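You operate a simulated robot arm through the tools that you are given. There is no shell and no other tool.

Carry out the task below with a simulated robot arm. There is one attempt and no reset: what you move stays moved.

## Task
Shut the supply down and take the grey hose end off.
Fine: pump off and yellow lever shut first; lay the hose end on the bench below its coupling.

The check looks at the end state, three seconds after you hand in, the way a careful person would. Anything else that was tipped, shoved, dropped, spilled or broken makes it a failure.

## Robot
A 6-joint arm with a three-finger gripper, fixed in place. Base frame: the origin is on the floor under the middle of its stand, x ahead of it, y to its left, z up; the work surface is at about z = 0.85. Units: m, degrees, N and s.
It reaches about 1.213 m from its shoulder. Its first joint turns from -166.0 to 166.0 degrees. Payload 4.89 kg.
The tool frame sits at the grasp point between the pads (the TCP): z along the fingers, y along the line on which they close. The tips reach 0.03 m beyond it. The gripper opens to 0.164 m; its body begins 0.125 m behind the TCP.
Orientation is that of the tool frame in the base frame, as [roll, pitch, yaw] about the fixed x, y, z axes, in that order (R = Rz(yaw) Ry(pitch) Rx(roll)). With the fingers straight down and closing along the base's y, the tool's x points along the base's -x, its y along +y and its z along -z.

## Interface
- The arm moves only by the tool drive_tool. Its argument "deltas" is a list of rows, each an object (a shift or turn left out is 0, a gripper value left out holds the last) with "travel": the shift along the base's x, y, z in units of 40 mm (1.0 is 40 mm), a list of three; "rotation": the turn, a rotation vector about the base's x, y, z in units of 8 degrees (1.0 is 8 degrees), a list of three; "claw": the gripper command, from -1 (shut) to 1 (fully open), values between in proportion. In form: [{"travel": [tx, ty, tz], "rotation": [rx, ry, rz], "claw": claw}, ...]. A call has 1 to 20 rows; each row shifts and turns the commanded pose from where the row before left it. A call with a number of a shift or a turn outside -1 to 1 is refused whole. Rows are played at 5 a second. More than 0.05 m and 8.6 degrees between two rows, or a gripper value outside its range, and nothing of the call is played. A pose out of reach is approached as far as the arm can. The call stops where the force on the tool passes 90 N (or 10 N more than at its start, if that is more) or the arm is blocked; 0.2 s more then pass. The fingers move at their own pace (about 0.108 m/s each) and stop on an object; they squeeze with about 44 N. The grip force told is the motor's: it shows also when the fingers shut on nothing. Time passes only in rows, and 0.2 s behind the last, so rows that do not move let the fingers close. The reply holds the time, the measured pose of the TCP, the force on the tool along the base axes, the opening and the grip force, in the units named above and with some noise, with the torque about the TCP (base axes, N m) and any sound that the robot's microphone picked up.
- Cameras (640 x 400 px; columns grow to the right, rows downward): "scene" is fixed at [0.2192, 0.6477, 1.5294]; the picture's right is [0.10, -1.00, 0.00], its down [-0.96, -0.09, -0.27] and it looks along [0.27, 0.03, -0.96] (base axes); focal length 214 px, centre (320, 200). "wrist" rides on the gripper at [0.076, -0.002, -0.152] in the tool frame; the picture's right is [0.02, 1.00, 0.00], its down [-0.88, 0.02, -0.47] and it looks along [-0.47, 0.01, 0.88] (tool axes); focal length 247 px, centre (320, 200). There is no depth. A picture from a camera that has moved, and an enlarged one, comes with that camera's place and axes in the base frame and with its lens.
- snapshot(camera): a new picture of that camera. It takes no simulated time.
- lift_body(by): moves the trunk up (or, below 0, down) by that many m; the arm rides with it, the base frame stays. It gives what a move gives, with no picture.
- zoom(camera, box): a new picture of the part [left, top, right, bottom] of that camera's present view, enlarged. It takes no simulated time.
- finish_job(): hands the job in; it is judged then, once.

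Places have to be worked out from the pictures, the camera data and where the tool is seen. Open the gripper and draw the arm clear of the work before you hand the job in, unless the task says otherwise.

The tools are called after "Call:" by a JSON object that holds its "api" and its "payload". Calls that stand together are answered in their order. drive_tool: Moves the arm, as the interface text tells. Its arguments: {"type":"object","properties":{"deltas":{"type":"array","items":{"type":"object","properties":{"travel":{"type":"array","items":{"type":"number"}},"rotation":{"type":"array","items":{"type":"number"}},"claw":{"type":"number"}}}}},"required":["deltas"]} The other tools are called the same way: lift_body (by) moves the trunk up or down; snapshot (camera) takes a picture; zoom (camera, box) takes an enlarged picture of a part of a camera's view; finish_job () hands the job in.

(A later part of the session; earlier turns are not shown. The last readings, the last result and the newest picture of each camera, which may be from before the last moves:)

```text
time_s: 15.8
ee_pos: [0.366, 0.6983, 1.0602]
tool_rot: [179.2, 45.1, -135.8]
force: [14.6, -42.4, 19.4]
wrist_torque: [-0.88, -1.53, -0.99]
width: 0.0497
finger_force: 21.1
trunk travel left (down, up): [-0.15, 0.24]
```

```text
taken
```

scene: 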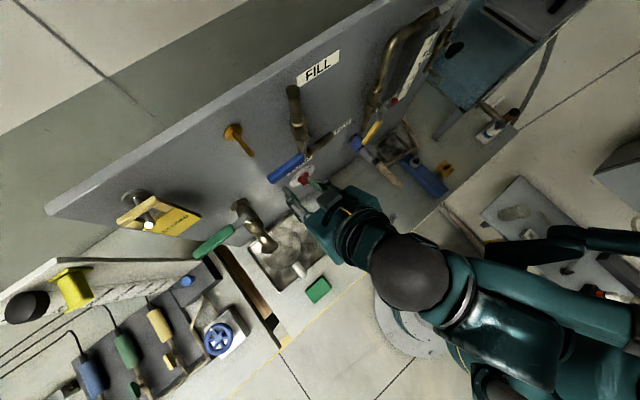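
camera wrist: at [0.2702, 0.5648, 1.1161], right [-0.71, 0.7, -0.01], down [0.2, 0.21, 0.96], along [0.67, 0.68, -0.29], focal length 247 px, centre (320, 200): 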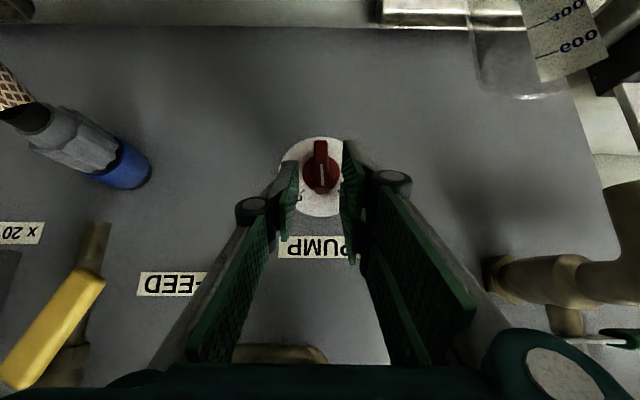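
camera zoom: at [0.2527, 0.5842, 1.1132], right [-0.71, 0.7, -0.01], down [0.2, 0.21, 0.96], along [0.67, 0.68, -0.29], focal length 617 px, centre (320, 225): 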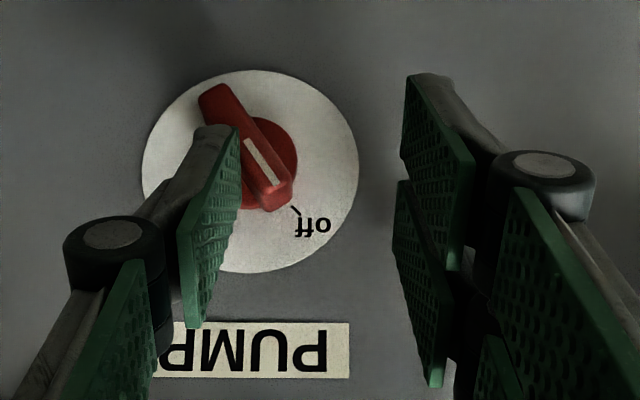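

The mark now points at or nearly at the "off" tick and the flow float seems to have dropped. I enlarge both to be sure.

Call:
{"api": "zoom", "payload": {"camera": "scene", "box": [340, 0, 500, 120]}}

Call:
{"api": "zoom", "payload": {"camera": "wrist", "box": [270, 130, 340, 190]}}

Call:
{"api": "zoom", "payload": {"camera": "scene", "box": [220, 150, 400, 270]}}

```text
3.33 times, centred on (420, 60) of scene
camera zoom: at [0.2192, 0.6477, 1.5294], right [0.1, -1.0, 0.0], down [-0.96, -0.09, -0.27], along [0.27, 0.03, -0.96], focal length 715 px, centre (-13, 667)
```

zoom: 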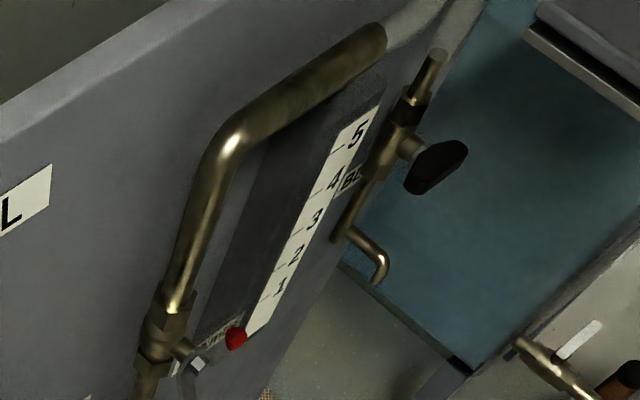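

```text
6.67 times, centred on (305, 160) of wrist
camera zoom: at [0.2527, 0.5842, 1.1132], right [-0.71, 0.7, -0.01], down [0.2, 0.21, 0.96], along [0.67, 0.68, -0.29], focal length 1646 px, centre (420, 467)
```

zoom: 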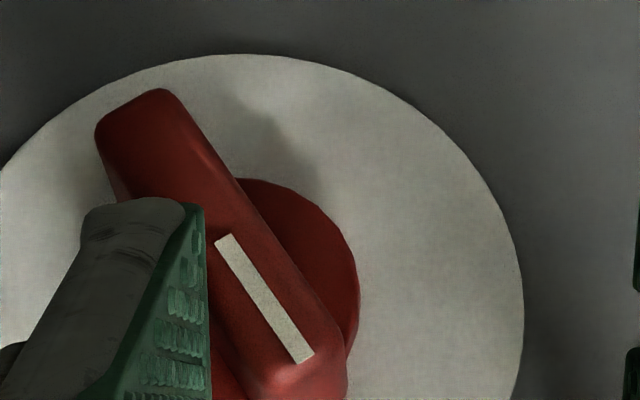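

```text
3.33 times, centred on (310, 210) of scene
camera zoom: at [0.2192, 0.6477, 1.5294], right [0.1, -1.0, 0.0], down [-0.96, -0.09, -0.27], along [0.27, 0.03, -0.96], focal length 715 px, centre (353, 167)
```

zoom: 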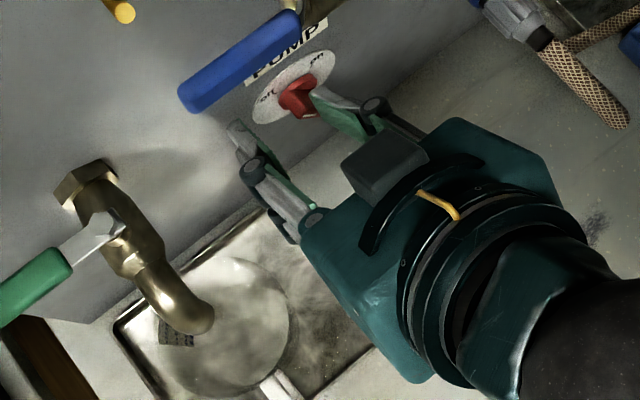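

The float has fallen to zero, so the pump is off, but by the picture the bar is ~30° past upright while the "off" tick is ~45°. The finger is pushing too near the axis. I back off slightly, rise 8 mm for more leverage and push on to the tick.

Call:
{"api": "drive_tool", "payload": {"deltas": [{"travel": [0.1, -0.1, 0]}, {"travel": [0.0, 0.0, 0.2]}, {"travel": [-0.071, 0.071, 0]}, {"travel": [-0.071, 0.071, 0]}, {"travel": [-0.035, 0.035, 0]}, {}]}}

Call:
{"api": "zoom", "payload": {"camera": "wrist", "box": [240, 110, 400, 270]}}

Call:
{"api": "zoom", "payload": {"camera": "scene", "box": [220, 150, 400, 270]}}

```text
time_s: 17.2
ee_pos: [0.3629, 0.7023, 1.0687]
tool_rot: [179.3, 45.1, -135.9]
force: [10.3, -22.7, 11.3]
wrist_torque: [-0.58, -0.59, -0.65]
width: 0.0426
finger_force: 12.4
trunk travel left (down, up): [-0.15, 0.24]
```

```text
2.50 times, centred on (320, 190) of wrist
camera zoom: at [0.2499, 0.5881, 1.1209], right [-0.71, 0.7, -0.01], down [0.2, 0.21, 0.96], along [0.67, 0.68, -0.29], focal length 617 px, centre (320, 225)
```

zoom: 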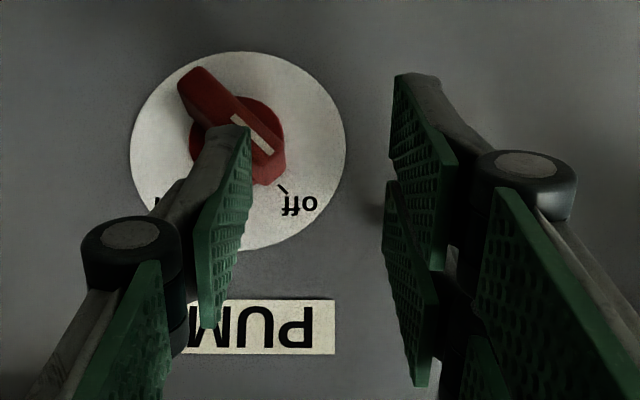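

```text
3.33 times, centred on (310, 210) of scene
camera zoom: at [0.2192, 0.6477, 1.5294], right [0.1, -1.0, 0.0], down [-0.96, -0.09, -0.27], along [0.27, 0.03, -0.96], focal length 715 px, centre (353, 167)
```

zoom: 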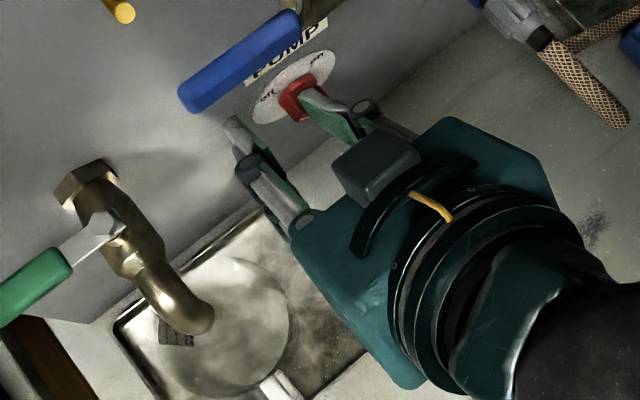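

The bar is now at about 45°, nearly on the "off" tick. I push a little more to seat it, then draw back right and out to look.

Call:
{"api": "drive_tool", "payload": {"deltas": [{"travel": [-0.071, 0.071, 0]}, {"travel": [-0.035, 0.035, 0]}, {}]}}

Call:
{"api": "zoom", "payload": {"camera": "wrist", "box": [240, 110, 400, 270]}}

```text
time_s: 18.0
ee_pos: [0.3593, 0.7051, 1.0672]
tool_rot: [179.2, 45.1, -135.9]
force: [18.9, -40.4, 18.5]
wrist_torque: [-0.98, -0.99, -1.22]
width: 0.0501
finger_force: 21.4
trunk travel left (down, up): [-0.15, 0.24]
```

```text
2.50 times, centred on (320, 190) of wrist
camera zoom: at [0.2457, 0.5911, 1.1212], right [-0.71, 0.7, 0.0], down [0.2, 0.21, 0.96], along [0.67, 0.68, -0.29], focal length 617 px, centre (320, 225)
```

zoom: 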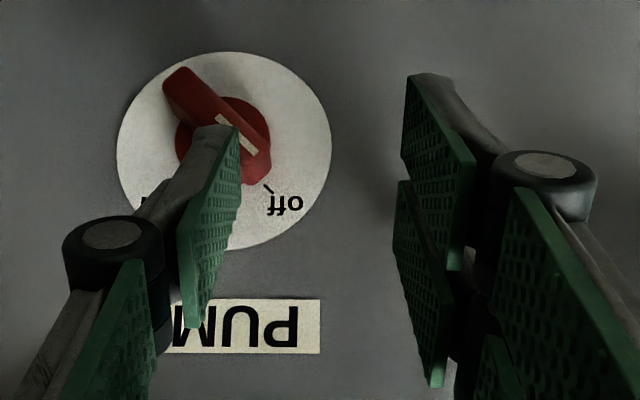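

The bar no longer moves — it is at its stop on "off". I back off to the right, withdraw along the tool axis, and check the knob and the gauge.

Call:
{"api": "drive_tool", "payload": {"deltas": [{"travel": [0.2, -0.2, 0]}, {"travel": [-0.5, -0.5, 0.7]}, {"travel": [-0.5, -0.5, 0.7]}, {"travel": [-0.5, -0.5, 0.7]}, {"travel": [-0.6, -0.6, 0.3]}, {}]}}

Call:
{"api": "snapshot", "payload": {"camera": "wrist"}}

Call:
{"api": "zoom", "payload": {"camera": "scene", "box": [270, 140, 350, 200]}}

```text
time_s: 19.4
ee_pos: [0.283, 0.6156, 1.1635]
tool_rot: [179.2, 45.0, -135.8]
force: [0.0, -1.0, -0.8]
wrist_torque: [0.08, 0.0, 0.07]
width: 0.033
finger_force: 0.0
trunk travel left (down, up): [-0.15, 0.24]
```

```text
taken
camera wrist: at [0.1691, 0.5005, 1.2159], right [-0.71, 0.7, -0.01], down [0.2, 0.21, 0.96], along [0.67, 0.68, -0.29], focal length 247 px, centre (320, 200)
```

wrist: 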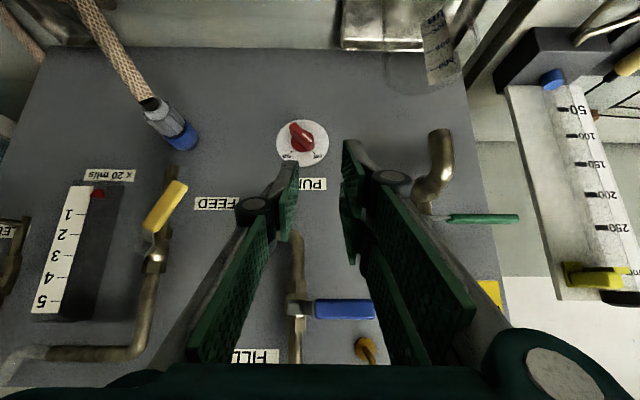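

```text
6.67 times, centred on (310, 170) of scene
camera zoom: at [0.2192, 0.6477, 1.5294], right [0.1, -1.0, 0.0], down [-0.96, -0.09, -0.27], along [0.27, 0.03, -0.96], focal length 1430 px, centre (387, 400)
```

zoom: 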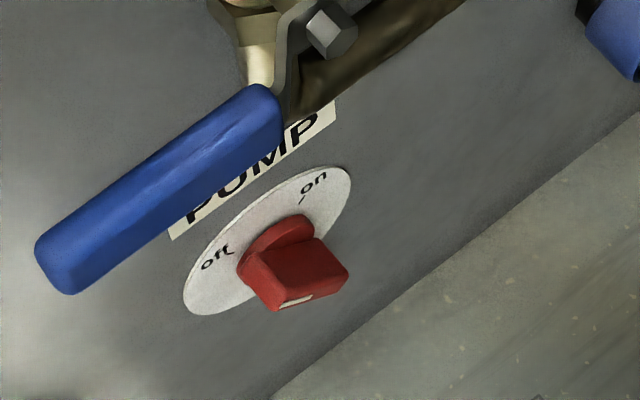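

Call:
{"api": "zoom", "payload": {"camera": "wrist", "box": [270, 110, 340, 180]}}

Call:
{"api": "zoom", "payload": {"camera": "wrist", "box": [20, 80, 220, 300]}}

```text
5.71 times, centred on (305, 145) of wrist
camera zoom: at [0.1691, 0.5005, 1.2159], right [-0.71, 0.7, -0.01], down [0.2, 0.21, 0.96], along [0.67, 0.68, -0.29], focal length 1411 px, centre (406, 514)
```

zoom: 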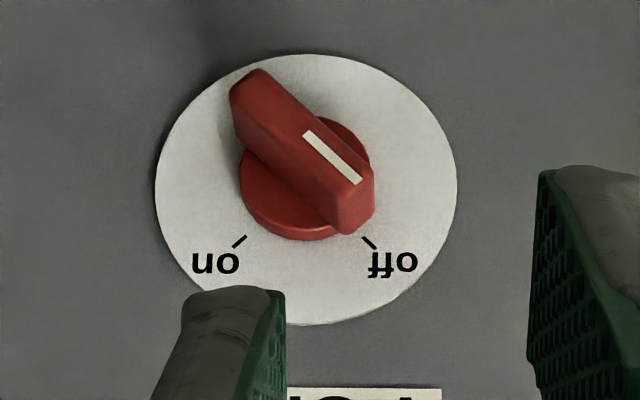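

```text
1.82 times, centred on (120, 190) of wrist
camera zoom: at [0.1691, 0.5005, 1.2159], right [-0.71, 0.7, -0.01], down [0.2, 0.21, 0.96], along [0.67, 0.68, -0.29], focal length 449 px, centre (684, 218)
```

zoom: 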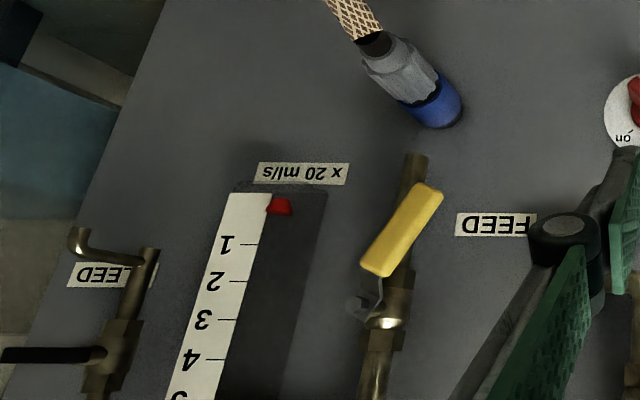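

The pump mark points at "off" and the flow float is at zero. Next is the yellow lever: its pivot is at about s = −0.04, z = 1.19 on the panel and the handle hangs 26° left of straight down, so it must swing up to horizontal on the left (across the pipe). I move the tool in front of it, tilted and rolled so the fingers can straddle the handle.

Call:
{"api": "drive_tool", "payload": {"deltas": [{"travel": [0.565, -0.613, 0.104], "rotation": [0.663, -0.663, 0], "claw": -0.3}, {"travel": [0.565, -0.613, 0.104], "rotation": [0.663, -0.663, 0]}, {"travel": [0.565, -0.613, 0.104], "rotation": [0.663, 0.663, 0]}, {"travel": [0.565, -0.613, 0.104], "rotation": [0.663, 0.663, 0]}, {"travel": [0.565, -0.613, 0.104], "rotation": [0.663, 0.663, 0]}, {"travel": [0.565, -0.613, 0.104], "rotation": [0.663, 0.663, 0]}, {}]}}

Call:
{"api": "snapshot", "payload": {"camera": "wrist"}}

Call:
{"api": "snapshot", "payload": {"camera": "scene"}}

```text
time_s: 21.0
ee_pos: [0.4185, 0.4686, 1.1886]
tool_rot: [130.3, 48.2, -176.5]
force: [0.0, 1.0, -0.2]
wrist_torque: [0.0, -0.01, -0.04]
width: 0.0574
finger_force: 0.0
trunk travel left (down, up): [-0.15, 0.24]
```

```text
taken
camera wrist: at [0.3017, 0.3457, 1.1957], right [-0.62, 0.61, 0.49], down [0.37, -0.33, 0.87], along [0.69, 0.72, -0.02], focal length 247 px, centre (320, 200)
```

wrist: 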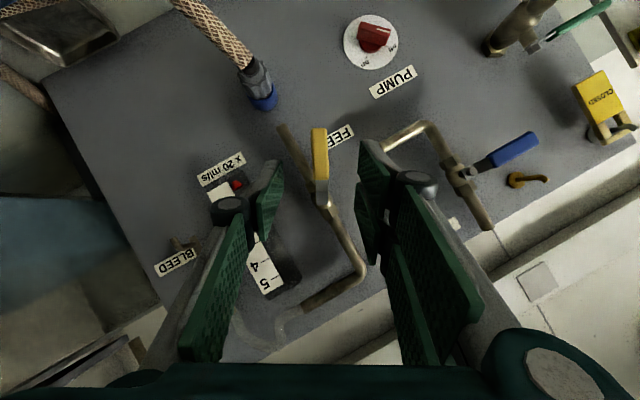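

```text
taken
```

scene: 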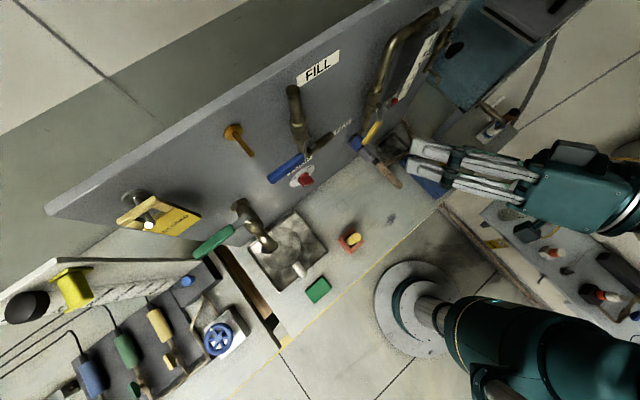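

The handle sits centred and parallel between the pads. I slide the open fingers over it along the tool axis.

Call:
{"api": "drive_tool", "payload": {"deltas": [{"travel": [0.4, 0.723, -0.397]}, {"travel": [0.4, 0.723, -0.397]}, {"travel": [0.4, 0.723, -0.397]}, {}]}}

Call:
{"api": "snapshot", "payload": {"camera": "wrist"}}

Call:
{"api": "zoom", "payload": {"camera": "scene", "box": [320, 80, 480, 200]}}

```text
time_s: 22.0
ee_pos: [0.4659, 0.5571, 1.1406]
tool_rot: [130.3, 48.2, -176.4]
force: [0.2, 0.6, 0.7]
wrist_torque: [-0.04, 0.04, 0.03]
width: 0.0574
finger_force: 0.1
trunk travel left (down, up): [-0.15, 0.24]
```

```text
taken
camera wrist: at [0.35, 0.433, 1.1473], right [-0.62, 0.61, 0.49], down [0.37, -0.33, 0.87], along [0.69, 0.72, -0.02], focal length 247 px, centre (320, 200)
```

wrist: 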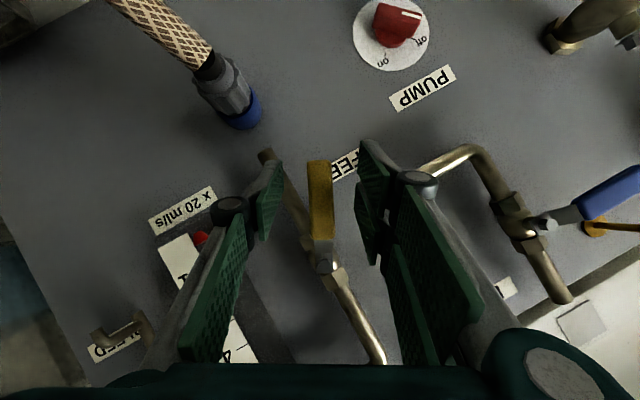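

```text
3.33 times, centred on (400, 140) of scene
camera zoom: at [0.2192, 0.6477, 1.5294], right [0.1, -1.0, 0.0], down [-0.96, -0.09, -0.27], along [0.27, 0.03, -0.96], focal length 715 px, centre (53, 400)
```

zoom: 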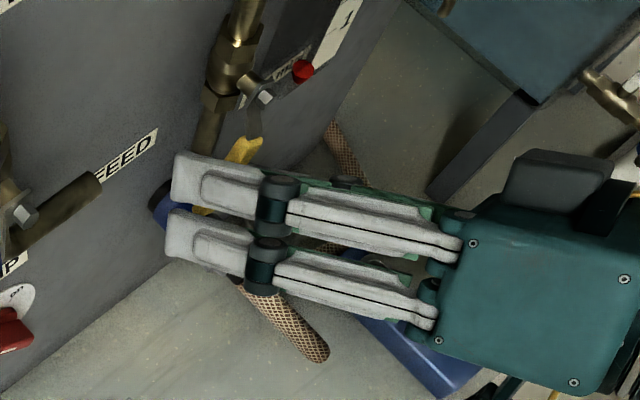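

The fingers straddle the yellow handle without touching. I narrow the cage and swing it about the pivot, 30° first, turning the tool with it.

Call:
{"api": "drive_tool", "payload": {"deltas": [{"claw": -0.57}, {"travel": [-0.106, 0.106, 0.095], "rotation": [0.663, 0.663, 0]}, {"travel": [-0.0955, 0.0955, 0.11], "rotation": [0.663, 0.663, 0]}, {"travel": [-0.085, 0.085, 0.13], "rotation": [0.663, 0.663, 0]}, {"travel": [-0.0725, 0.0725, 0.1425], "rotation": [0.663, 0.663, 0]}, {}]}}

Call:
{"api": "snapshot", "payload": {"camera": "wrist"}}

```text
time_s: 23.4
ee_pos: [0.4515, 0.5708, 1.1603]
tool_rot: [105.8, 25.1, 168.4]
force: [-0.2, 0.0, -0.1]
wrist_torque: [-0.02, 0.0, 0.0]
width: 0.0355
finger_force: 0.6
trunk travel left (down, up): [-0.15, 0.24]
```

```text
taken
camera wrist: at [0.3378, 0.4447, 1.1632], right [-0.37, 0.35, 0.86], down [0.63, -0.59, 0.51], along [0.68, 0.73, -0.01], focal length 247 px, centre (320, 200)
```

wrist: 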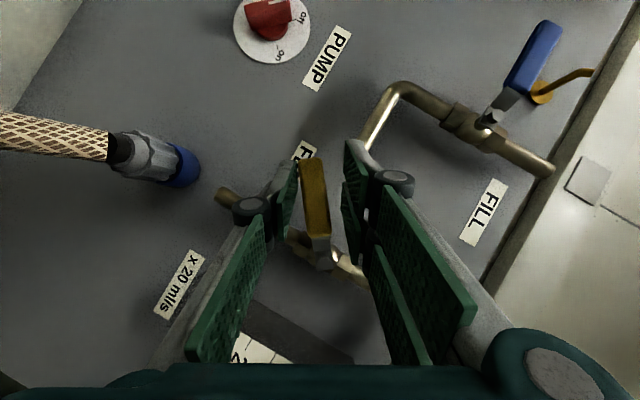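

The handle follows with hardly any force. I continue the swing towards horizontal.

Call:
{"api": "drive_tool", "payload": {"deltas": [{"travel": [-0.058, 0.058, 0.155], "rotation": [0.663, 0.663, 0]}, {"travel": [-0.042, 0.042, 0.165], "rotation": [0.663, 0.663, 0]}, {"travel": [-0.028, 0.028, 0.1725], "rotation": [0.663, 0.663, 0]}, {"travel": [-0.012, 0.012, 0.175], "rotation": [0.663, 0.663, 0]}, {}]}}

Call:
{"api": "snapshot", "payload": {"camera": "wrist"}}

Call:
{"api": "zoom", "payload": {"camera": "scene", "box": [320, 60, 480, 180]}}

```text
time_s: 24.6
ee_pos: [0.4456, 0.5756, 1.186]
tool_rot: [89.8, -0.6, 165.0]
force: [1.1, 0.2, 0.8]
wrist_torque: [0.01, -0.02, 0.02]
width: 0.0348
finger_force: 0.3
trunk travel left (down, up): [-0.15, 0.24]
```

```text
taken
camera wrist: at [0.3333, 0.4492, 1.1846], right [-0.01, 0.0, 1.0], down [0.73, -0.69, 0.01], along [0.69, 0.73, 0.01], focal length 247 px, centre (320, 200)
```

wrist: 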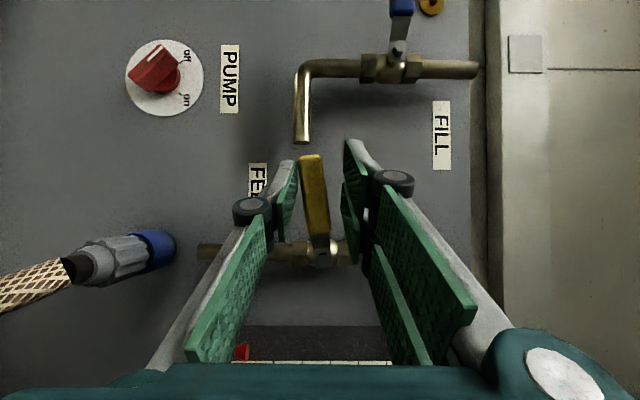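

```text
3.33 times, centred on (400, 120) of scene
camera zoom: at [0.2192, 0.6477, 1.5294], right [0.1, -1.0, 0.0], down [-0.96, -0.09, -0.27], along [0.27, 0.03, -0.96], focal length 715 px, centre (53, 467)
```

zoom: 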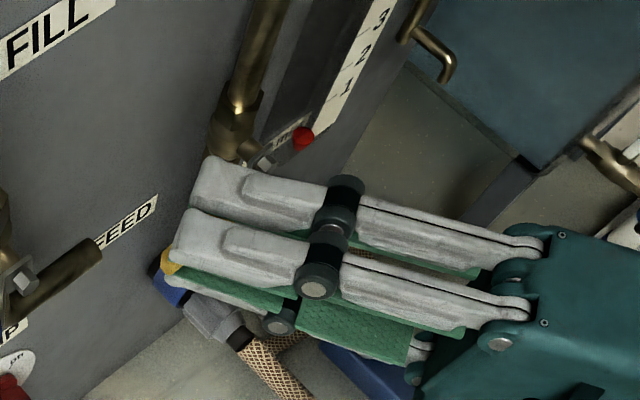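

The handle is almost perpendicular to the pipe (about 5° short). I continue gently to bring it to its stop.

Call:
{"api": "drive_tool", "payload": {"deltas": [{"travel": [0.0, 0.0, 0.09], "rotation": [0.33, 0.33, 0]}, {"travel": [0.005, -0.005, 0.09], "rotation": [0.33, 0.33, 0]}, {"travel": [0.01, -0.01, 0.09]}, {}]}}

Call:
{"api": "zoom", "payload": {"camera": "wrist", "box": [240, 120, 420, 280]}}

```text
time_s: 25.6
ee_pos: [0.4473, 0.5753, 1.1969]
tool_rot: [86.1, -7.0, 165.2]
force: [-1.1, -4.5, -12.5]
wrist_torque: [-0.47, -0.04, 0.07]
width: 0.0403
finger_force: 6.7
trunk travel left (down, up): [-0.15, 0.24]
```

```text
2.50 times, centred on (330, 200) of wrist
camera zoom: at [0.3335, 0.4494, 1.1939], right [0.08, -0.09, 0.99], down [0.72, -0.68, -0.12], along [0.69, 0.73, 0.01], focal length 617 px, centre (295, 200)
```

zoom: 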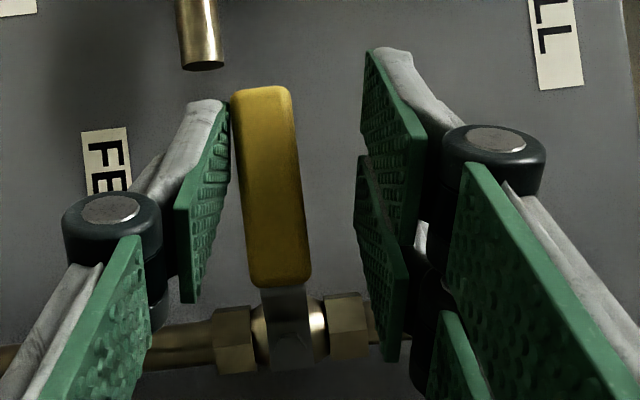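

Contact force is building (13 N) and the handle is within ~3° of square. I push a few more millimetres to confirm it's at its stop.

Call:
{"api": "drive_tool", "payload": {"deltas": [{"travel": [0.005, -0.005, 0.1], "rotation": [0.2, 0.2, 0]}, {"travel": [0.005, -0.005, 0.08]}, {}]}}

Call:
{"api": "zoom", "payload": {"camera": "wrist", "box": [240, 120, 420, 280]}}

```text
time_s: 26.4
ee_pos: [0.4491, 0.574, 1.2036]
tool_rot: [84.9, -8.9, 165.3]
force: [1.7, -22.2, -50.3]
wrist_torque: [-2.15, -0.44, 0.13]
width: 0.0546
finger_force: 23.4
trunk travel left (down, up): [-0.15, 0.24]
```

```text
2.50 times, centred on (330, 200) of wrist
camera zoom: at [0.3347, 0.4491, 1.2], right [0.11, -0.12, 0.99], down [0.72, -0.68, -0.16], along [0.69, 0.73, 0.01], focal length 617 px, centre (295, 200)
```

zoom: 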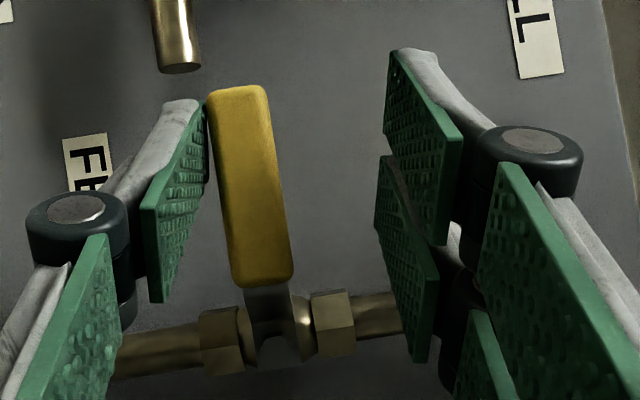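

At 55 N the handle no longer moves and it lies square across the pipe: shut. I open the fingers, ease down, and withdraw along the tool axis.

Call:
{"api": "drive_tool", "payload": {"deltas": [{"travel": [0, 0, -0.3], "claw": 0.0}, {}, {"travel": [-0.266, -0.96, -0.088]}, {"travel": [-0.266, -0.96, -0.088]}, {"travel": [-0.266, -0.96, -0.088]}, {"travel": [-0.266, -0.96, -0.088]}, {}]}}

Call:
{"api": "snapshot", "payload": {"camera": "wrist"}}

Call:
{"api": "snapshot", "payload": {"camera": "scene"}}

```text
time_s: 28.0
ee_pos: [0.4053, 0.4209, 1.1795]
tool_rot: [85.0, -8.9, 165.3]
force: [-0.4, -0.1, -0.4]
wrist_torque: [-0.03, 0.03, -0.09]
width: 0.0821
finger_force: 0.1
trunk travel left (down, up): [-0.15, 0.24]
```

```text
taken
camera wrist: at [0.2911, 0.2955, 1.1765], right [0.11, -0.12, 0.99], down [0.72, -0.68, -0.16], along [0.69, 0.73, 0.01], focal length 247 px, centre (320, 200)
```

wrist: 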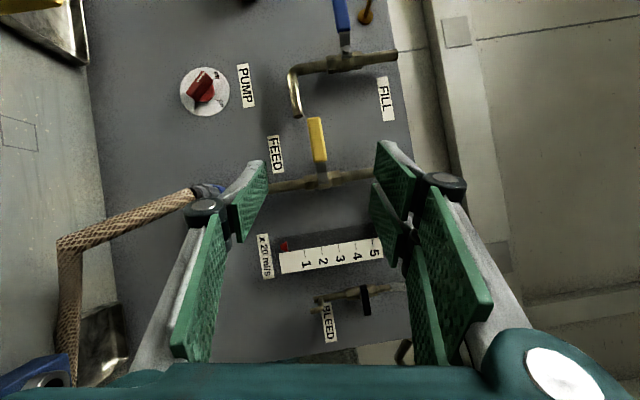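

```text
taken
```

scene: 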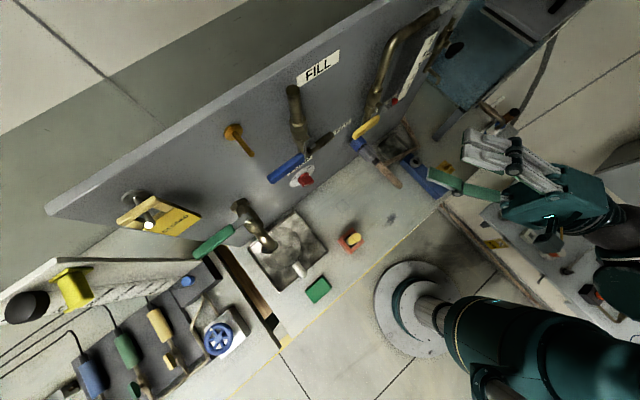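

Pump off, yellow lever square to its pipe, float at zero. Now I study the coupling, the hose and the clear bench below.

Call:
{"api": "zoom", "payload": {"camera": "scene", "box": [340, 110, 430, 200]}}

Call:
{"api": "zoom", "payload": {"camera": "wrist", "box": [0, 150, 260, 400]}}

Call:
{"api": "zoom", "payload": {"camera": "wrist", "box": [160, 50, 400, 350]}}

```text
4.44 times, centred on (385, 155) of scene
camera zoom: at [0.2192, 0.6477, 1.5294], right [0.1, -1.0, 0.0], down [-0.96, -0.09, -0.27], along [0.27, 0.03, -0.96], focal length 953 px, centre (31, 400)
```

zoom: 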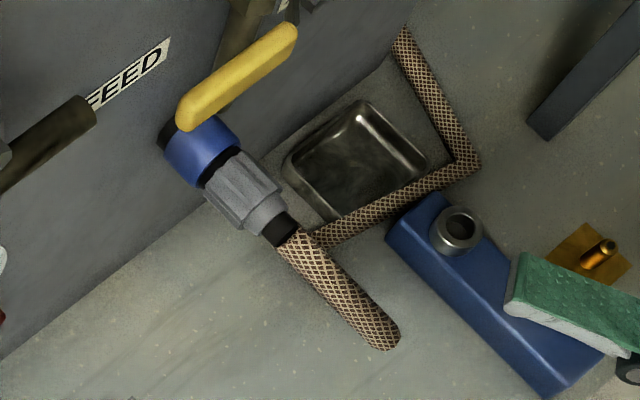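

```text
1.60 times, centred on (130, 275) of wrist
camera zoom: at [0.2911, 0.2955, 1.1765], right [0.11, -0.12, 0.99], down [0.72, -0.68, -0.16], along [0.69, 0.73, 0.01], focal length 395 px, centre (624, 80)
```

zoom: 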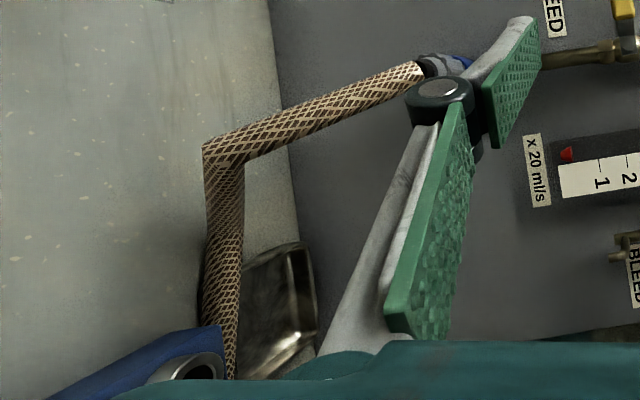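

```text
1.33 times, centred on (280, 200) of wrist
camera zoom: at [0.2911, 0.2955, 1.1765], right [0.11, -0.12, 0.99], down [0.72, -0.68, -0.16], along [0.69, 0.73, 0.01], focal length 329 px, centre (373, 200)
```

zoom: 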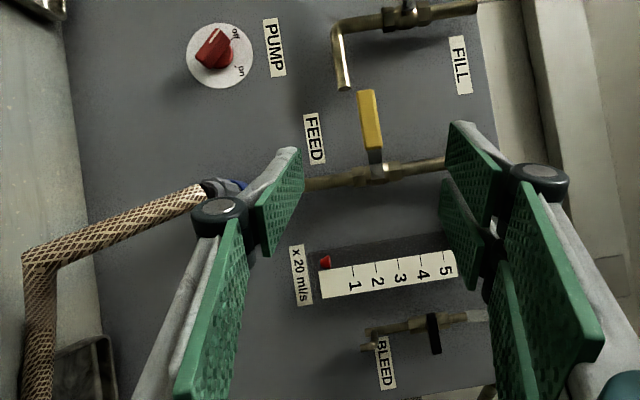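

I turn the tool back upright and tilt it to 45° so that the fingers come at the coupling from above and outside, then look at it from close by.

Call:
{"api": "drive_tool", "payload": {"deltas": [{"rotation": [-0.66, -0.66, 0]}, {"rotation": [-0.66, -0.66, 0]}, {"rotation": [-0.66, -0.66, 0]}, {"rotation": [-0.66, -0.66, 0]}, {"rotation": [-0.66, -0.66, 0]}, {"rotation": [-0.66, -0.66, 0]}, {"rotation": [-0.66, -0.66, 0]}, {"rotation": [-0.66, -0.66, 0]}, {"rotation": [-0.66, -0.66, 0]}, {"rotation": [-0.66, -0.66, 0]}, {"rotation": [-0.66, -0.66, 0]}, {"rotation": [-0.66, -0.66, 0]}, {"rotation": [-0.66, -0.66, 0]}, {"rotation": [-0.66, 0.66, 0]}, {"rotation": [-0.66, 0.66, 0]}, {}]}}

Call:
{"api": "snapshot", "payload": {"camera": "wrist"}}

```text
time_s: 31.4
ee_pos: [0.4048, 0.4212, 1.1778]
tool_rot: [175.7, 45.0, -138.8]
force: [0.4, 0.1, 0.0]
wrist_torque: [-0.01, -0.03, -0.02]
width: 0.0822
finger_force: 0.1
trunk travel left (down, up): [-0.15, 0.24]
```

```text
taken
camera wrist: at [0.292, 0.3067, 1.2314], right [-0.71, 0.71, 0.04], down [0.23, 0.18, 0.96], along [0.67, 0.68, -0.29], focal length 247 px, centre (320, 200)
```

wrist: 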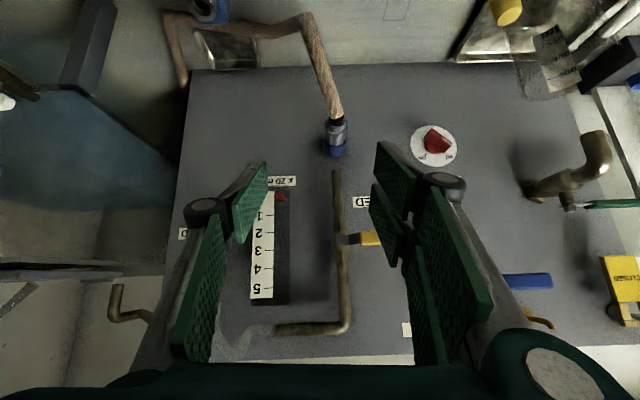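

I correct a ~3° roll residue and move to 12 cm above-and-out from the grey grip to view it closely.

Call:
{"api": "drive_tool", "payload": {"deltas": [{"travel": [0.26, 0.58, -0.5], "rotation": [-0.265, -0.265, 0], "claw": -0.1}, {"travel": [0.26, 0.58, -0.5]}, {"travel": [0.26, 0.58, -0.5]}, {}]}}

Call:
{"api": "snapshot", "payload": {"camera": "wrist"}}

Call:
{"api": "zoom", "payload": {"camera": "wrist", "box": [260, 60, 400, 200]}}

Call:
{"api": "zoom", "payload": {"camera": "scene", "box": [340, 100, 440, 200]}}

```text
time_s: 32.4
ee_pos: [0.4365, 0.491, 1.1178]
tool_rot: [179.9, 45.1, -136.0]
force: [-0.1, 0.3, -0.2]
wrist_torque: [-0.03, 0.02, -0.02]
width: 0.0737
finger_force: 0.1
trunk travel left (down, up): [-0.15, 0.24]
```

```text
taken
camera wrist: at [0.3213, 0.379, 1.1706], right [-0.71, 0.71, -0.01], down [0.19, 0.21, 0.96], along [0.68, 0.67, -0.29], focal length 247 px, centre (320, 200)
```

wrist: 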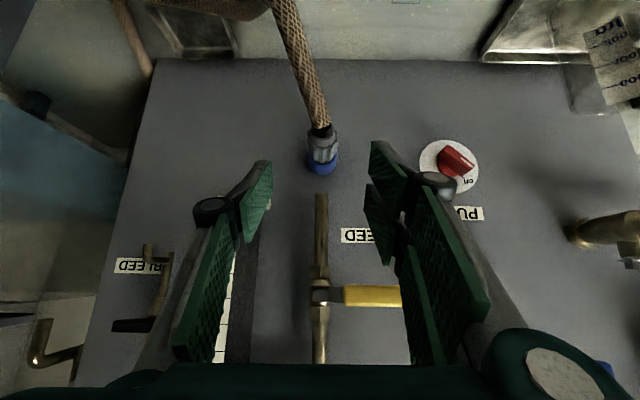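

```text
2.86 times, centred on (330, 130) of wrist
camera zoom: at [0.3213, 0.379, 1.1706], right [-0.71, 0.71, -0.01], down [0.19, 0.21, 0.96], along [0.68, 0.67, -0.29], focal length 706 px, centre (291, 400)
```

zoom: 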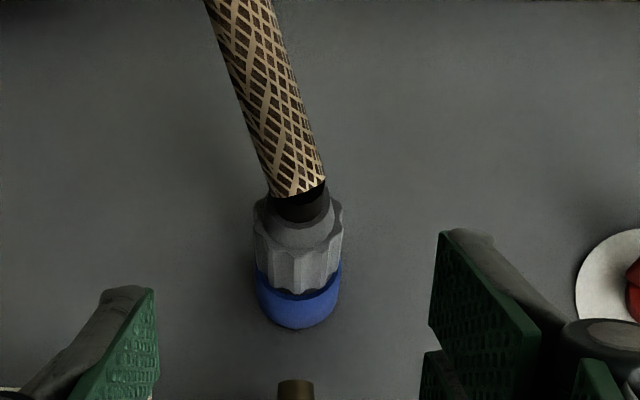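

```text
4.00 times, centred on (390, 150) of scene
camera zoom: at [0.2192, 0.6477, 1.5294], right [0.1, -1.0, 0.0], down [-0.96, -0.09, -0.27], along [0.27, 0.03, -0.96], focal length 858 px, centre (40, 400)
```

zoom: 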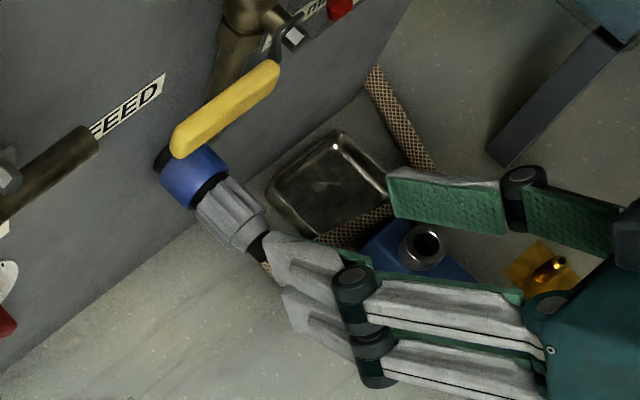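

The grey grip (≈34 mm across) sits centred between the fingers, just outside the fixed blue collar. I lower along the tool axis so the pads straddle only the grey part, and check before closing.

Call:
{"api": "drive_tool", "payload": {"deltas": [{"travel": [0.43, 0.435, -0.623]}, {"travel": [0.43, 0.435, -0.623]}, {"travel": [0.43, 0.435, -0.623]}, {}]}}

Call:
{"api": "snapshot", "payload": {"camera": "wrist"}}

Call:
{"api": "zoom", "payload": {"camera": "scene", "box": [340, 100, 440, 200]}}

```text
time_s: 33.4
ee_pos: [0.4884, 0.5427, 1.0427]
tool_rot: [179.9, 45.1, -136.1]
force: [0.1, 0.3, 1.3]
wrist_torque: [-0.05, 0.02, -0.01]
width: 0.0734
finger_force: 0.0
trunk travel left (down, up): [-0.15, 0.24]
```

```text
taken
camera wrist: at [0.3731, 0.4299, 1.0955], right [-0.71, 0.71, -0.01], down [0.19, 0.21, 0.96], along [0.68, 0.67, -0.29], focal length 247 px, centre (320, 200)
```

wrist: 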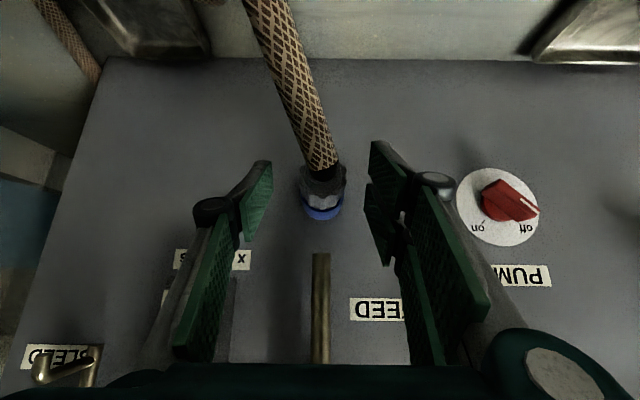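

```text
4.00 times, centred on (390, 150) of scene
camera zoom: at [0.2192, 0.6477, 1.5294], right [0.1, -1.0, 0.0], down [-0.96, -0.09, -0.27], along [0.27, 0.03, -0.96], focal length 858 px, centre (40, 400)
```

zoom: 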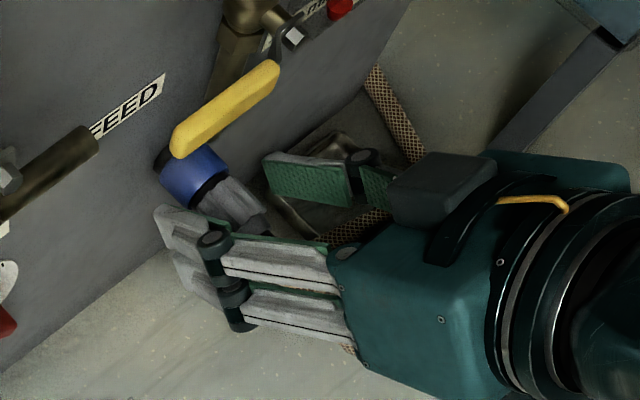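

Pads are either side of the grey grip and clear of the blue collar. I close on it.

Call:
{"api": "drive_tool", "payload": {"deltas": [{"claw": -0.5}, {"claw": -0.75}, {"claw": -1}, {"claw": -1}]}}

Call:
{"api": "zoom", "payload": {"camera": "wrist", "box": [240, 110, 400, 270]}}

Call:
{"api": "zoom", "payload": {"camera": "scene", "box": [340, 100, 440, 200]}}

```text
time_s: 34.4
ee_pos: [0.4865, 0.5435, 1.0443]
tool_rot: [-180.0, 45.1, -135.9]
force: [-20.2, 14.2, 3.6]
wrist_torque: [0.21, 0.05, 0.95]
width: 0.0324
finger_force: 44.2
trunk travel left (down, up): [-0.15, 0.24]
heard: snap
```

```text
2.50 times, centred on (320, 190) of wrist
camera zoom: at [0.3715, 0.4302, 1.0961], right [-0.71, 0.71, -0.01], down [0.19, 0.21, 0.96], along [0.68, 0.67, -0.29], focal length 617 px, centre (320, 225)
```

zoom: 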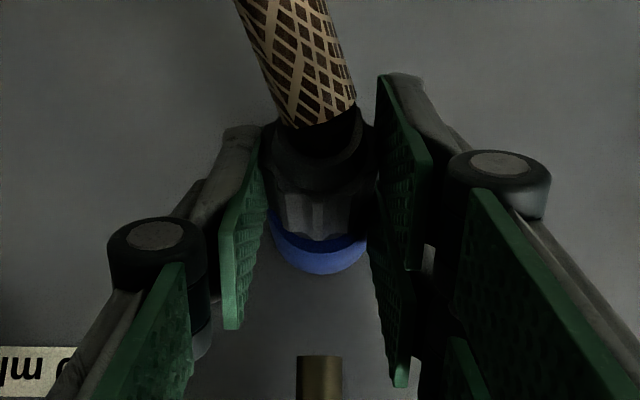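

```text
4.00 times, centred on (390, 150) of scene
camera zoom: at [0.2192, 0.6477, 1.5294], right [0.1, -1.0, 0.0], down [-0.96, -0.09, -0.27], along [0.27, 0.03, -0.96], focal length 858 px, centre (40, 400)
```

zoom: 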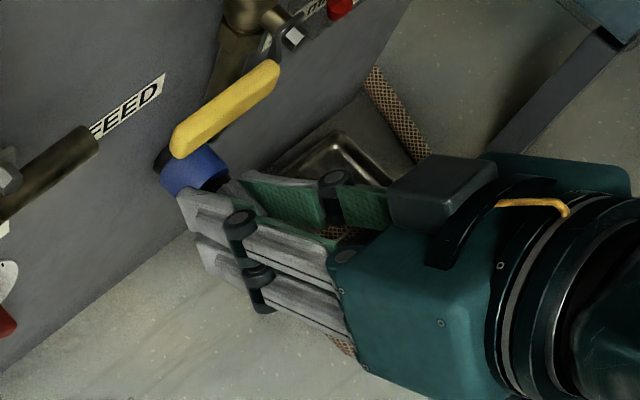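

I heard a snap as the grip closed on the grey part — likely its latch reacting to the squeeze. I centre slightly and pull straight outward a few millimetres, watching the force.

Call:
{"api": "drive_tool", "payload": {"deltas": [{"travel": [-0.025, 0.025, 0]}, {"travel": [-0.06, -0.06, 0]}, {"travel": [-0.06, -0.06, 0]}, {}]}}

Call:
{"api": "zoom", "payload": {"camera": "wrist", "box": [240, 110, 400, 270]}}

Call:
{"api": "zoom", "payload": {"camera": "scene", "box": [340, 100, 440, 200]}}

```text
time_s: 35.4
ee_pos: [0.4831, 0.5388, 1.0423]
tool_rot: [-180.0, 45.1, -135.9]
force: [0.9, -0.5, -0.2]
wrist_torque: [-0.01, 0.01, 0.0]
width: 0.0323
finger_force: 43.9
trunk travel left (down, up): [-0.15, 0.24]
```

```text
2.50 times, centred on (320, 190) of wrist
camera zoom: at [0.3669, 0.4258, 1.0961], right [-0.71, 0.71, -0.01], down [0.19, 0.21, 0.96], along [0.68, 0.67, -0.29], focal length 617 px, centre (320, 225)
```

zoom: 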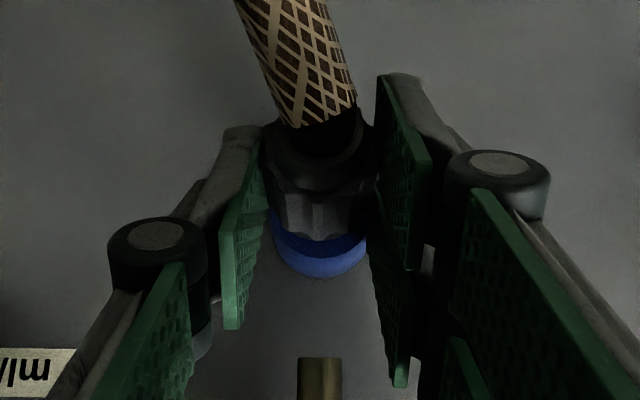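

```text
4.00 times, centred on (390, 150) of scene
camera zoom: at [0.2192, 0.6477, 1.5294], right [0.1, -1.0, 0.0], down [-0.96, -0.09, -0.27], along [0.27, 0.03, -0.96], focal length 858 px, centre (40, 400)
```

zoom: 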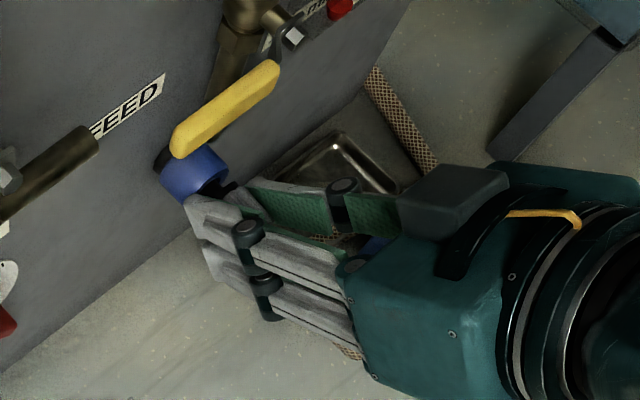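

No resistance at all: the coupling has let go and the grey end is moving with the gripper. I continue straight out another 2.5 cm and look.

Call:
{"api": "drive_tool", "payload": {"deltas": [{"travel": [-0.11, -0.11, 0]}, {"travel": [-0.11, -0.11, 0]}, {"travel": [-0.11, -0.11, 0]}, {"travel": [-0.11, -0.11, 0]}, {}]}}

Call:
{"api": "snapshot", "payload": {"camera": "wrist"}}

Call:
{"api": "zoom", "payload": {"camera": "scene", "box": [330, 100, 450, 210]}}

```text
time_s: 36.6
ee_pos: [0.4646, 0.5204, 1.0438]
tool_rot: [179.8, 45.2, -135.9]
force: [0.0, 0.7, 0.4]
wrist_torque: [0.03, 0.01, 0.02]
width: 0.0322
finger_force: 43.9
trunk travel left (down, up): [-0.15, 0.24]
```

```text
taken
camera wrist: at [0.349, 0.4086, 1.0967], right [-0.71, 0.71, -0.01], down [0.19, 0.21, 0.96], along [0.68, 0.67, -0.29], focal length 247 px, centre (320, 200)
```

wrist: 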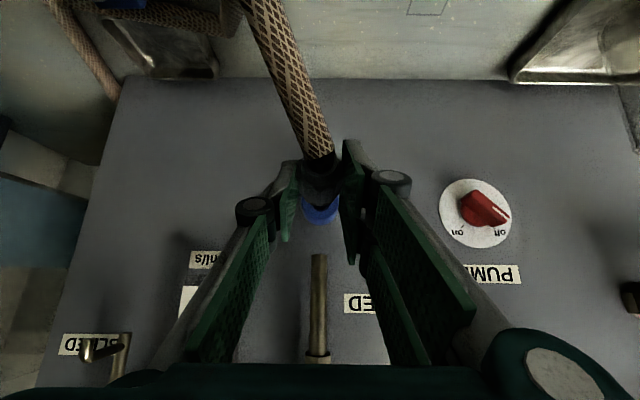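

```text
3.64 times, centred on (390, 155) of scene
camera zoom: at [0.2192, 0.6477, 1.5294], right [0.1, -1.0, 0.0], down [-0.96, -0.09, -0.27], along [0.27, 0.03, -0.96], focal length 780 px, centre (66, 364)
```

zoom: 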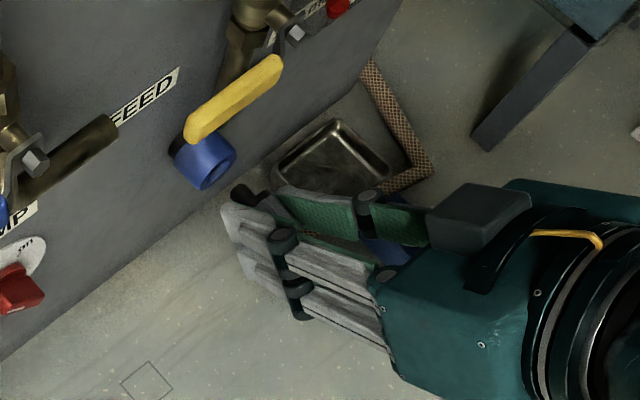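

The black plug is fully out of the blue socket. I draw another 1.5 cm out, then lower 8 cm straight down and check how the hose behaves.

Call:
{"api": "drive_tool", "payload": {"deltas": [{"travel": [-0.13, -0.13, 0]}, {"travel": [-0.13, -0.13, 0]}, {"travel": [0, 0, -0.5]}, {"travel": [0, 0, -0.5]}, {"travel": [0, 0, -0.5]}, {"travel": [0, 0, -0.5]}, {}]}}

Call:
{"api": "snapshot", "payload": {"camera": "wrist"}}

Call:
{"api": "snapshot", "payload": {"camera": "scene"}}

```text
time_s: 38.2
ee_pos: [0.4542, 0.5114, 0.9633]
tool_rot: [179.8, 45.2, -135.9]
force: [0.3, -0.4, 0.5]
wrist_torque: [-0.01, 0.02, 0.0]
width: 0.0322
finger_force: 44.5
trunk travel left (down, up): [-0.15, 0.24]
```

```text
taken
camera wrist: at [0.3391, 0.3983, 1.0163], right [-0.71, 0.71, -0.01], down [0.19, 0.21, 0.96], along [0.68, 0.67, -0.29], focal length 247 px, centre (320, 200)
```

wrist: 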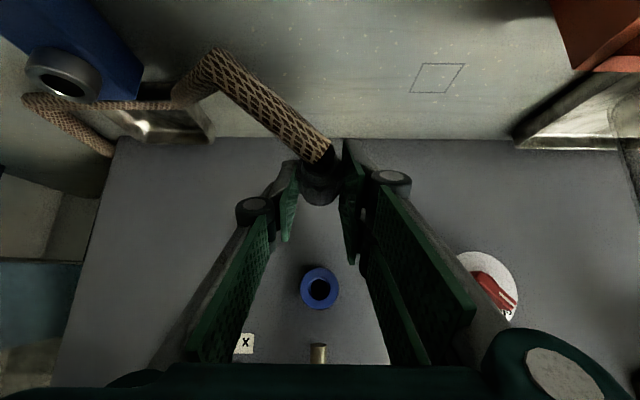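

```text
taken
```

scene: 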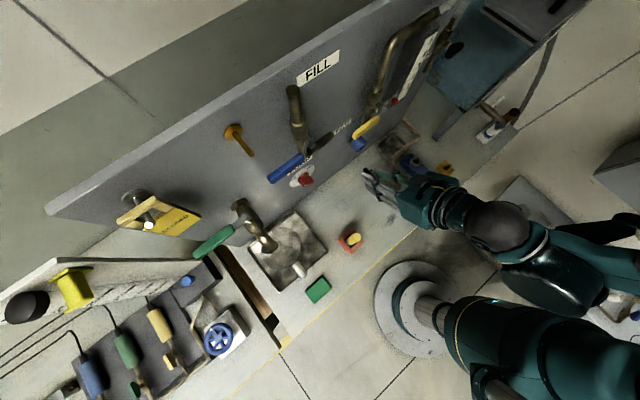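

The hose simply follows. I tip the tool 15° more upright so the plug's nose goes down first, move 2.3 cm back toward the panel so it ends up under the coupling, and descend to just above the bench.

Call:
{"api": "drive_tool", "payload": {"deltas": [{"rotation": [-0.66, 0.66, 0]}, {"rotation": [-0.66, 0.66, 0]}, {"travel": [0.2, 0.2, -0.3]}, {"travel": [0.2, 0.2, -0.4]}, {"travel": [0, 0, -0.4]}, {"travel": [0, 0, -0.35]}, {}]}}

Call:
{"api": "snapshot", "payload": {"camera": "wrist"}}

Call:
{"api": "zoom", "payload": {"camera": "scene", "box": [320, 110, 460, 230]}}

```text
time_s: 39.8
ee_pos: [0.4696, 0.5267, 0.9051]
tool_rot: [-179.8, 30.2, -135.8]
force: [0.0, 0.5, -0.2]
wrist_torque: [0.04, -0.02, 0.03]
width: 0.0322
finger_force: 43.9
trunk travel left (down, up): [-0.15, 0.24]
```

```text
taken
camera wrist: at [0.3682, 0.4282, 0.9981], right [-0.71, 0.7, -0.01], down [0.36, 0.38, 0.85], along [0.61, 0.6, -0.52], focal length 247 px, centre (320, 200)
```

wrist: 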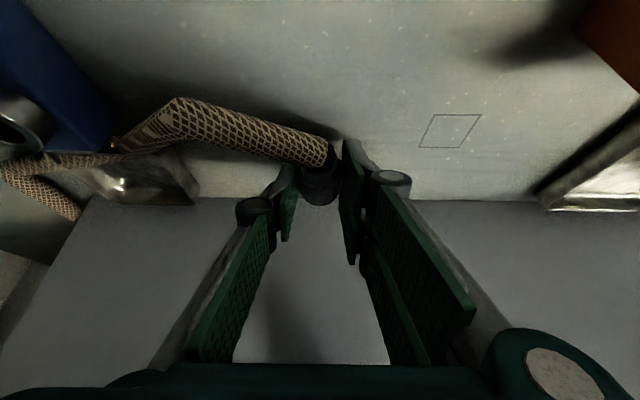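

```text
3.33 times, centred on (390, 170) of scene
camera zoom: at [0.2192, 0.6477, 1.5294], right [0.1, -1.0, 0.0], down [-0.96, -0.09, -0.27], along [0.27, 0.03, -0.96], focal length 715 px, centre (87, 300)
```

zoom: 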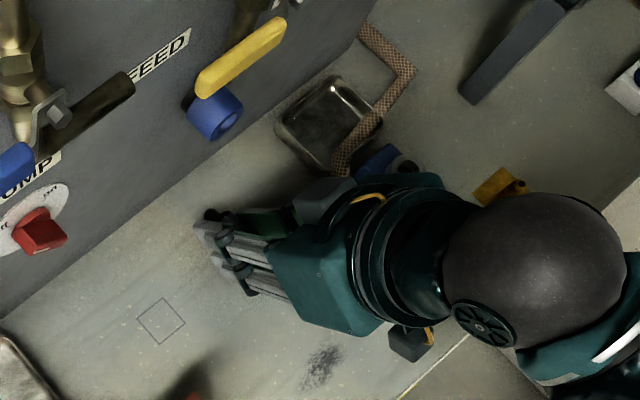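

About 1.3 cm above the bench by my estimate. I lower in small steps and feel for contact.

Call:
{"api": "drive_tool", "payload": {"deltas": [{"travel": [0, 0, -0.1]}, {"travel": [0, 0, -0.1]}, {"travel": [0, 0, -0.1]}, {}]}}

Call:
{"api": "zoom", "payload": {"camera": "wrist", "box": [220, 90, 420, 270]}}

Call:
{"api": "zoom", "payload": {"camera": "scene", "box": [350, 130, 420, 190]}}

```text
time_s: 40.8
ee_pos: [0.4695, 0.5273, 0.893]
tool_rot: [-179.8, 30.2, -135.7]
force: [-0.3, 0.5, -1.1]
wrist_torque: [0.02, -0.02, 0.0]
width: 0.0323
finger_force: 43.9
trunk travel left (down, up): [-0.15, 0.24]
```

```text
2.22 times, centred on (320, 180) of wrist
camera zoom: at [0.3683, 0.4277, 0.9862], right [-0.71, 0.7, -0.01], down [0.36, 0.38, 0.85], along [0.61, 0.6, -0.52], focal length 549 px, centre (320, 244)
```

zoom: 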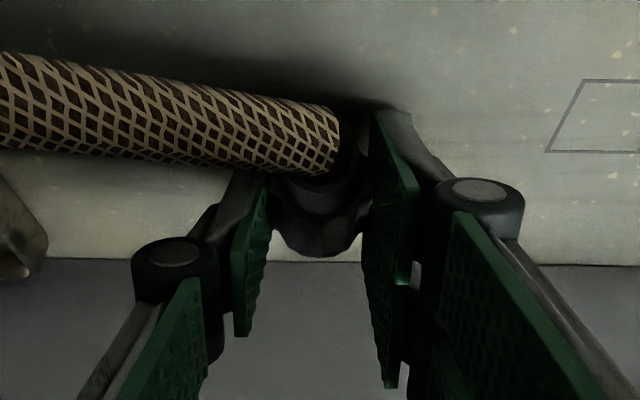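

```text
6.67 times, centred on (385, 160) of scene
camera zoom: at [0.2192, 0.6477, 1.5294], right [0.1, -1.0, 0.0], down [-0.96, -0.09, -0.27], along [0.27, 0.03, -0.96], focal length 1430 px, centre (-113, 467)
```

zoom: 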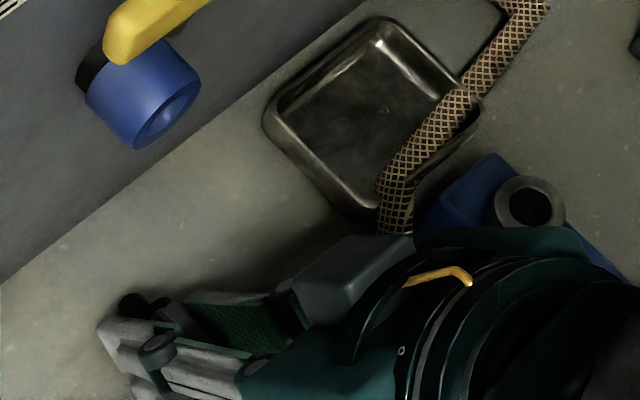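

Still no contact. I continue 2 mm at a time.

Call:
{"api": "drive_tool", "payload": {"deltas": [{"travel": [0, 0, -0.05]}, {"travel": [0, 0, -0.05]}, {}]}}

```text
time_s: 41.6
ee_pos: [0.4693, 0.5273, 0.8905]
tool_rot: [-179.8, 30.3, -135.9]
force: [0.3, 0.5, 17.6]
wrist_torque: [0.17, 0.24, 0.0]
width: 0.0322
finger_force: 44.1
trunk travel left (down, up): [-0.15, 0.24]
```

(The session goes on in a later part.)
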